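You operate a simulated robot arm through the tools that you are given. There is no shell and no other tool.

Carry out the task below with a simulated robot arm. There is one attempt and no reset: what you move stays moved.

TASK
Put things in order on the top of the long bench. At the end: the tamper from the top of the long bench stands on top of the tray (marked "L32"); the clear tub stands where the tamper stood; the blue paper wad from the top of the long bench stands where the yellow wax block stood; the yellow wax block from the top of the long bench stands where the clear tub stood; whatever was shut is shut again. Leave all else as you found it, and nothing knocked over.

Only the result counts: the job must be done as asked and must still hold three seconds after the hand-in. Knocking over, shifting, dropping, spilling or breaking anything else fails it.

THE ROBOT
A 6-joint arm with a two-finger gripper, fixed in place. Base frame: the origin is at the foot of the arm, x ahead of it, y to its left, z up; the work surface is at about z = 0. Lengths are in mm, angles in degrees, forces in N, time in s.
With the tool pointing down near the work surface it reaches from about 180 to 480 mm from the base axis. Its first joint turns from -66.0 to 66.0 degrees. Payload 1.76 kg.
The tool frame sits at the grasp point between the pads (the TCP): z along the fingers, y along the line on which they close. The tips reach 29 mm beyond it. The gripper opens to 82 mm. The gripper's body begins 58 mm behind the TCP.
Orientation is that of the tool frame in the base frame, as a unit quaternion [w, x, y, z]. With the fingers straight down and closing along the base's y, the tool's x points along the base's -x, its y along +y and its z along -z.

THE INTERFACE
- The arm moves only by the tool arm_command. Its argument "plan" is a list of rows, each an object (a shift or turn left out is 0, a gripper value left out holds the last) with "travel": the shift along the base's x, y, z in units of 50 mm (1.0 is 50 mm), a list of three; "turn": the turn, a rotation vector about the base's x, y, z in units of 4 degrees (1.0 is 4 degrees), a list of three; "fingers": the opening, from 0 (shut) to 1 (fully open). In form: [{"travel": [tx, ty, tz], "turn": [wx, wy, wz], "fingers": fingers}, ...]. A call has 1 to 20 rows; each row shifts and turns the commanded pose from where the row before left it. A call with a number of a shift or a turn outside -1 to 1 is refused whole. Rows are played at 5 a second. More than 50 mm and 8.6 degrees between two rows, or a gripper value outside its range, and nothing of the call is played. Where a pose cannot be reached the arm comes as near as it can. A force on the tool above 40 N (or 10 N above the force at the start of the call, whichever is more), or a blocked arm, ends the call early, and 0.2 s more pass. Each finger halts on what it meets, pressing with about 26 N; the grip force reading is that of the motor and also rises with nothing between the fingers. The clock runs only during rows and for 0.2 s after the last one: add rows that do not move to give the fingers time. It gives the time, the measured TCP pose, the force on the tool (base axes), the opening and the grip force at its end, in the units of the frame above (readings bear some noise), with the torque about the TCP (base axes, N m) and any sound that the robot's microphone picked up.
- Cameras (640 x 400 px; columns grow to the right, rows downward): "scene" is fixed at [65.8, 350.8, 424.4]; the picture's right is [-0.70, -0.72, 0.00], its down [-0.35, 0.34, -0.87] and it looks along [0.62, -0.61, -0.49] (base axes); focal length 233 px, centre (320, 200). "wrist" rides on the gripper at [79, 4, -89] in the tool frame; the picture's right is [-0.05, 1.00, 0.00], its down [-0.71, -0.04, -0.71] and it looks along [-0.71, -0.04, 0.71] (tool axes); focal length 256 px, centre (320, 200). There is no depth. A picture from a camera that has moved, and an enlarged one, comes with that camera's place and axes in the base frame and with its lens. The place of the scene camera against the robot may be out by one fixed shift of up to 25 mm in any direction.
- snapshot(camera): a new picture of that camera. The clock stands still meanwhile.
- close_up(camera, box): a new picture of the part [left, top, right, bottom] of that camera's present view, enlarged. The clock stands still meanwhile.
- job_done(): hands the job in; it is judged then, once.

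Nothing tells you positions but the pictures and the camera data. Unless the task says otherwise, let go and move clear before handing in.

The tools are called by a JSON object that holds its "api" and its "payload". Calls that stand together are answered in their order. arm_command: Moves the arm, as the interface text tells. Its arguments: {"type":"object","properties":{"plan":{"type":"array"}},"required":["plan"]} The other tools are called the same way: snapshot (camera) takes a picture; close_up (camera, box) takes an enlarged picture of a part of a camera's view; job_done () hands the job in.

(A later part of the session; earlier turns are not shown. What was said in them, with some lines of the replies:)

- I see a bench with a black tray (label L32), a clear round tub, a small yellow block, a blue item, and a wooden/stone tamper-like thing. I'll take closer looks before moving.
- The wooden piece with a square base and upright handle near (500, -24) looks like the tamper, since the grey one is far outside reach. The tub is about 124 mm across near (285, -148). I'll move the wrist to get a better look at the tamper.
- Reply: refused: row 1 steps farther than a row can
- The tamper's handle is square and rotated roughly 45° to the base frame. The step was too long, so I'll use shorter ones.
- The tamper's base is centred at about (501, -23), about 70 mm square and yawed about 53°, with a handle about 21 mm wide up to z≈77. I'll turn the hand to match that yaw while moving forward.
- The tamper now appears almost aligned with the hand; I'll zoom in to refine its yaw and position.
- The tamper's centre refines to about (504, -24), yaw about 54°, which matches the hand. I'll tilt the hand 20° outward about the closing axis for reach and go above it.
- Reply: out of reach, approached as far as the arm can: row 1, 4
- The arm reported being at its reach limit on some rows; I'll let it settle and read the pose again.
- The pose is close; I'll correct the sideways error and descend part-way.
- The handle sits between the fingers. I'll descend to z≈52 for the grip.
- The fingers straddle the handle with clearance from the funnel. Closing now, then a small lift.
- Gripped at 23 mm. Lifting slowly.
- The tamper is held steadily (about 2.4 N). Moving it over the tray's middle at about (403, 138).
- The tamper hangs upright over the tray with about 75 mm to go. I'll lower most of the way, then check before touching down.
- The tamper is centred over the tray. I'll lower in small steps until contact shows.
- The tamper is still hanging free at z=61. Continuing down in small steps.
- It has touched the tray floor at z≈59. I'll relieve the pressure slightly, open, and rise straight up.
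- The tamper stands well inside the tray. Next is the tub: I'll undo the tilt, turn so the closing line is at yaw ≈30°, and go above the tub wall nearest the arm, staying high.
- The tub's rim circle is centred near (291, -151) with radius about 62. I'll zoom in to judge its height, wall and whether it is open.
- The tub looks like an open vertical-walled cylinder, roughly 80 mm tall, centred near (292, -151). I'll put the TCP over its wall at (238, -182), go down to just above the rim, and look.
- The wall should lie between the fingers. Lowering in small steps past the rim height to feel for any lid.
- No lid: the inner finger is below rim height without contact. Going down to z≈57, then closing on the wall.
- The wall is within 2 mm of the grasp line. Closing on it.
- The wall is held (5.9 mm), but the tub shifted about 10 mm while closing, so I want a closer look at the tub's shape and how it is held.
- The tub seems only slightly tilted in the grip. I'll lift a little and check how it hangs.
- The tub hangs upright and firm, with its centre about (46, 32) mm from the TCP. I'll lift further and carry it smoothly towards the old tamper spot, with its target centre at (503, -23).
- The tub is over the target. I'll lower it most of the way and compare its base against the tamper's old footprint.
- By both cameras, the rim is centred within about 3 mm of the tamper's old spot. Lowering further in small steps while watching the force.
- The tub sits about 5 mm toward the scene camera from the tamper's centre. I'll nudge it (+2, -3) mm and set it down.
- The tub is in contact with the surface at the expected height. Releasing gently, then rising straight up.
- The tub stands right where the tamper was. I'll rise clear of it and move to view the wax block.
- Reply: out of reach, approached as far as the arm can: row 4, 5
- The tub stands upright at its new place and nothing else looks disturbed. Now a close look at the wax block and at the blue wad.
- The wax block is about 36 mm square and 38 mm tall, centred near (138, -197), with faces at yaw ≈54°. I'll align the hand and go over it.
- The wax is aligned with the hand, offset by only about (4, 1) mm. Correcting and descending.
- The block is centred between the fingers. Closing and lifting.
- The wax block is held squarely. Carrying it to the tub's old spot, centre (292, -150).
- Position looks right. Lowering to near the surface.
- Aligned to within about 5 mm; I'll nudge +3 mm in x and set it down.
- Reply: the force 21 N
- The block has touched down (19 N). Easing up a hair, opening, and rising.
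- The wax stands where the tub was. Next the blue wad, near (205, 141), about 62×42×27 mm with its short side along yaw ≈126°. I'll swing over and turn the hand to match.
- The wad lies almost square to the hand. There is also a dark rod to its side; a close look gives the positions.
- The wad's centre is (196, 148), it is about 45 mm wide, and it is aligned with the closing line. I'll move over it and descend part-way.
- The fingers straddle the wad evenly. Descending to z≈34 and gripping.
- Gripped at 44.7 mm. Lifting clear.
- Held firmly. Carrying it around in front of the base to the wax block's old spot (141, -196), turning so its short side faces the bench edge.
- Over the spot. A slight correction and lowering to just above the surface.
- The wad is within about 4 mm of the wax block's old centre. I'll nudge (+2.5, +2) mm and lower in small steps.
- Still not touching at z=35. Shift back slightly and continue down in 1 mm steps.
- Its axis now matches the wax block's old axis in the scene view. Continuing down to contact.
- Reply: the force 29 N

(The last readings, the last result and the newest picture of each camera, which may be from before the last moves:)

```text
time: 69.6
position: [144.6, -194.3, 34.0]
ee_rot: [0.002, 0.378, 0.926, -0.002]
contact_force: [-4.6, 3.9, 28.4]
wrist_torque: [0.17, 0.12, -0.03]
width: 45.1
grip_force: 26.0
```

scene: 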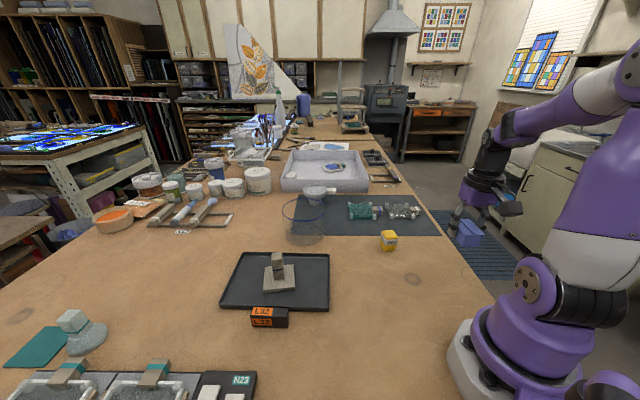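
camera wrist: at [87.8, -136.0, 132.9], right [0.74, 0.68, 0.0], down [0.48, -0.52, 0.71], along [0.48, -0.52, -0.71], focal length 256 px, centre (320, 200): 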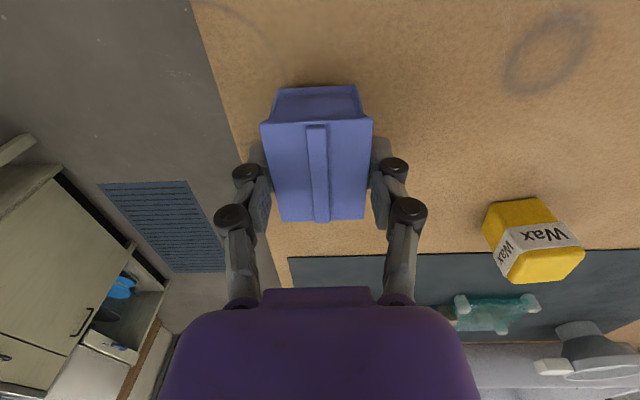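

Contact reached. Easing up slightly, opening evenly, and rising.

{"api": "arm_command", "payload": {"plan": [{"travel": [0, 0, 0.03]}, {}, {"fingers": 0.65}, {"fingers": 0.8}, {"fingers": 0.95}, {"fingers": 0.95}]}}

{"api": "arm_command", "payload": {"plan": [{"travel": [0, 0, 0.3]}, {"travel": [0, 0, 0.6]}, {"travel": [0, 0, 0.8]}, {"travel": [0, 0, 0.8]}, {"travel": [0, 0, 0.6]}, {}]}}

{"api": "snapshot", "payload": {"camera": "scene"}}

{"api": "snapshot", "payload": {"camera": "wrist"}}

{"api": "close_up", "payload": {"camera": "scene", "box": [410, 230, 506, 290]}}

{"api": "close_up", "payload": {"camera": "scene", "box": [200, 170, 480, 345]}}

```text
time: 71.0
position: [143.3, -194.3, 35.1]
ee_rot: [0.001, 0.379, 0.926, -0.001]
contact_force: [0.2, 0.1, -1.0]
wrist_torque: [0.04, 0.01, 0.0]
width: 78.2
grip_force: 0.1
```

```text
time: 72.4
position: [142.4, -193.0, 192.3]
ee_rot: [0.001, 0.379, 0.926, -0.002]
contact_force: [0.8, 0.1, -0.1]
wrist_torque: [0.01, 0.01, 0.02]
width: 78.0
grip_force: 0.0
```

```text
taken
```

scene: 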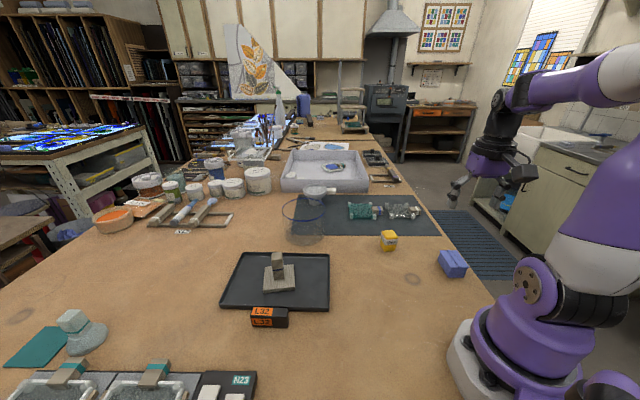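

```text
taken
camera wrist: at [89.8, -133.5, 283.1], right [0.74, 0.68, 0.0], down [0.48, -0.52, 0.71], along [0.48, -0.52, -0.71], focal length 256 px, centre (320, 200)
```

wrist: 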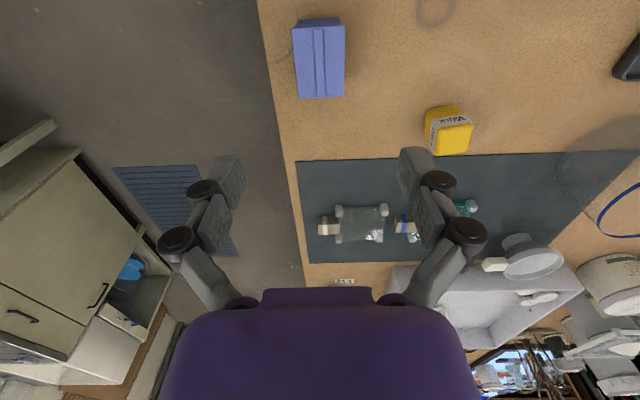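

```text
6.67 times, centred on (458, 260) of scene
camera zoom: at [65.8, 350.8, 424.4], right [-0.7, -0.72, 0.0], down [-0.35, 0.34, -0.87], along [0.62, -0.61, -0.49], focal length 1555 px, centre (-600, -200)
```

zoom: 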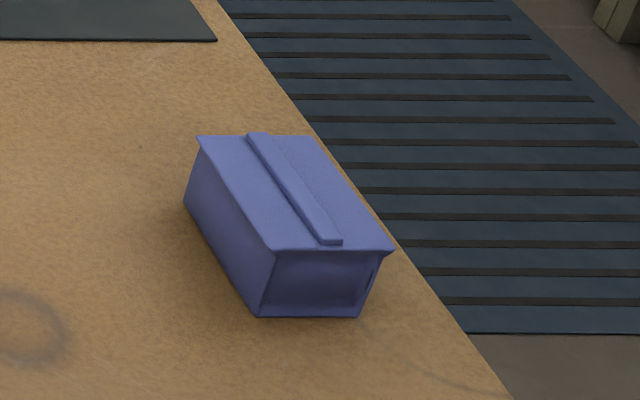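

```text
2.29 times, centred on (340, 258) of scene
camera zoom: at [65.8, 350.8, 424.4], right [-0.7, -0.72, 0.0], down [-0.35, 0.34, -0.87], along [0.62, -0.61, -0.49], focal length 533 px, centre (274, 69)
```

zoom: 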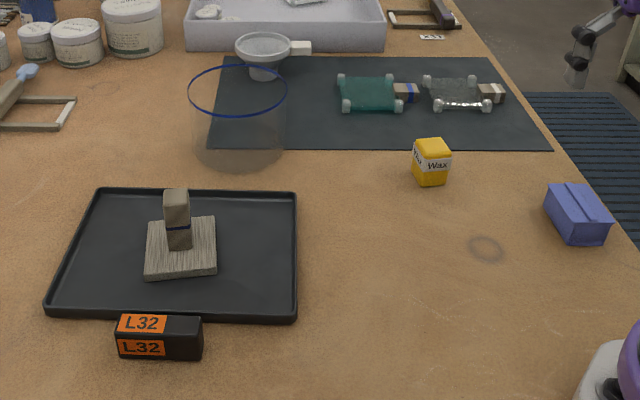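

All four items stand in place: the tamper on tray L32, the tub at the tamper's spot, the wax at the tub's spot and the wad at the wax's spot. The other things look undisturbed and the hand is empty and clear, so I'm handing in.

{"api": "job_done", "payload": {}}

```text
The job is handed in.
```

I've handed the job in, with all four items moved. As far as the pictures show, everything is upright and nothing else was shifted. I had no verdict back, so this rests on the final pictures.

| Item | Now stands | Fit to the target |
|---|---|---|
| Tamper | On tray L32, near its middle | Well inside the tray's rim |
| Clear tub | Where the tamper stood, partly on the dark mat as the tamper was | Within about 3 mm |
| Yellow wax block | Where the tub stood | Within about 5 mm |
| Blue paper wad | Where the wax block stood | About 3–6 mm off centre |

- **Wad position:** I left the wad's offset as it was rather than pick the wad up again.
- **Wad direction:** I turned the wad about 80° from how it lay before. Its short side now faces the bench edge, to keep it well back from the drop.
- **Shut items:** I opened nothing, so there was nothing to shut again.
- **Arm:** The gripper is empty and raised above the bench.
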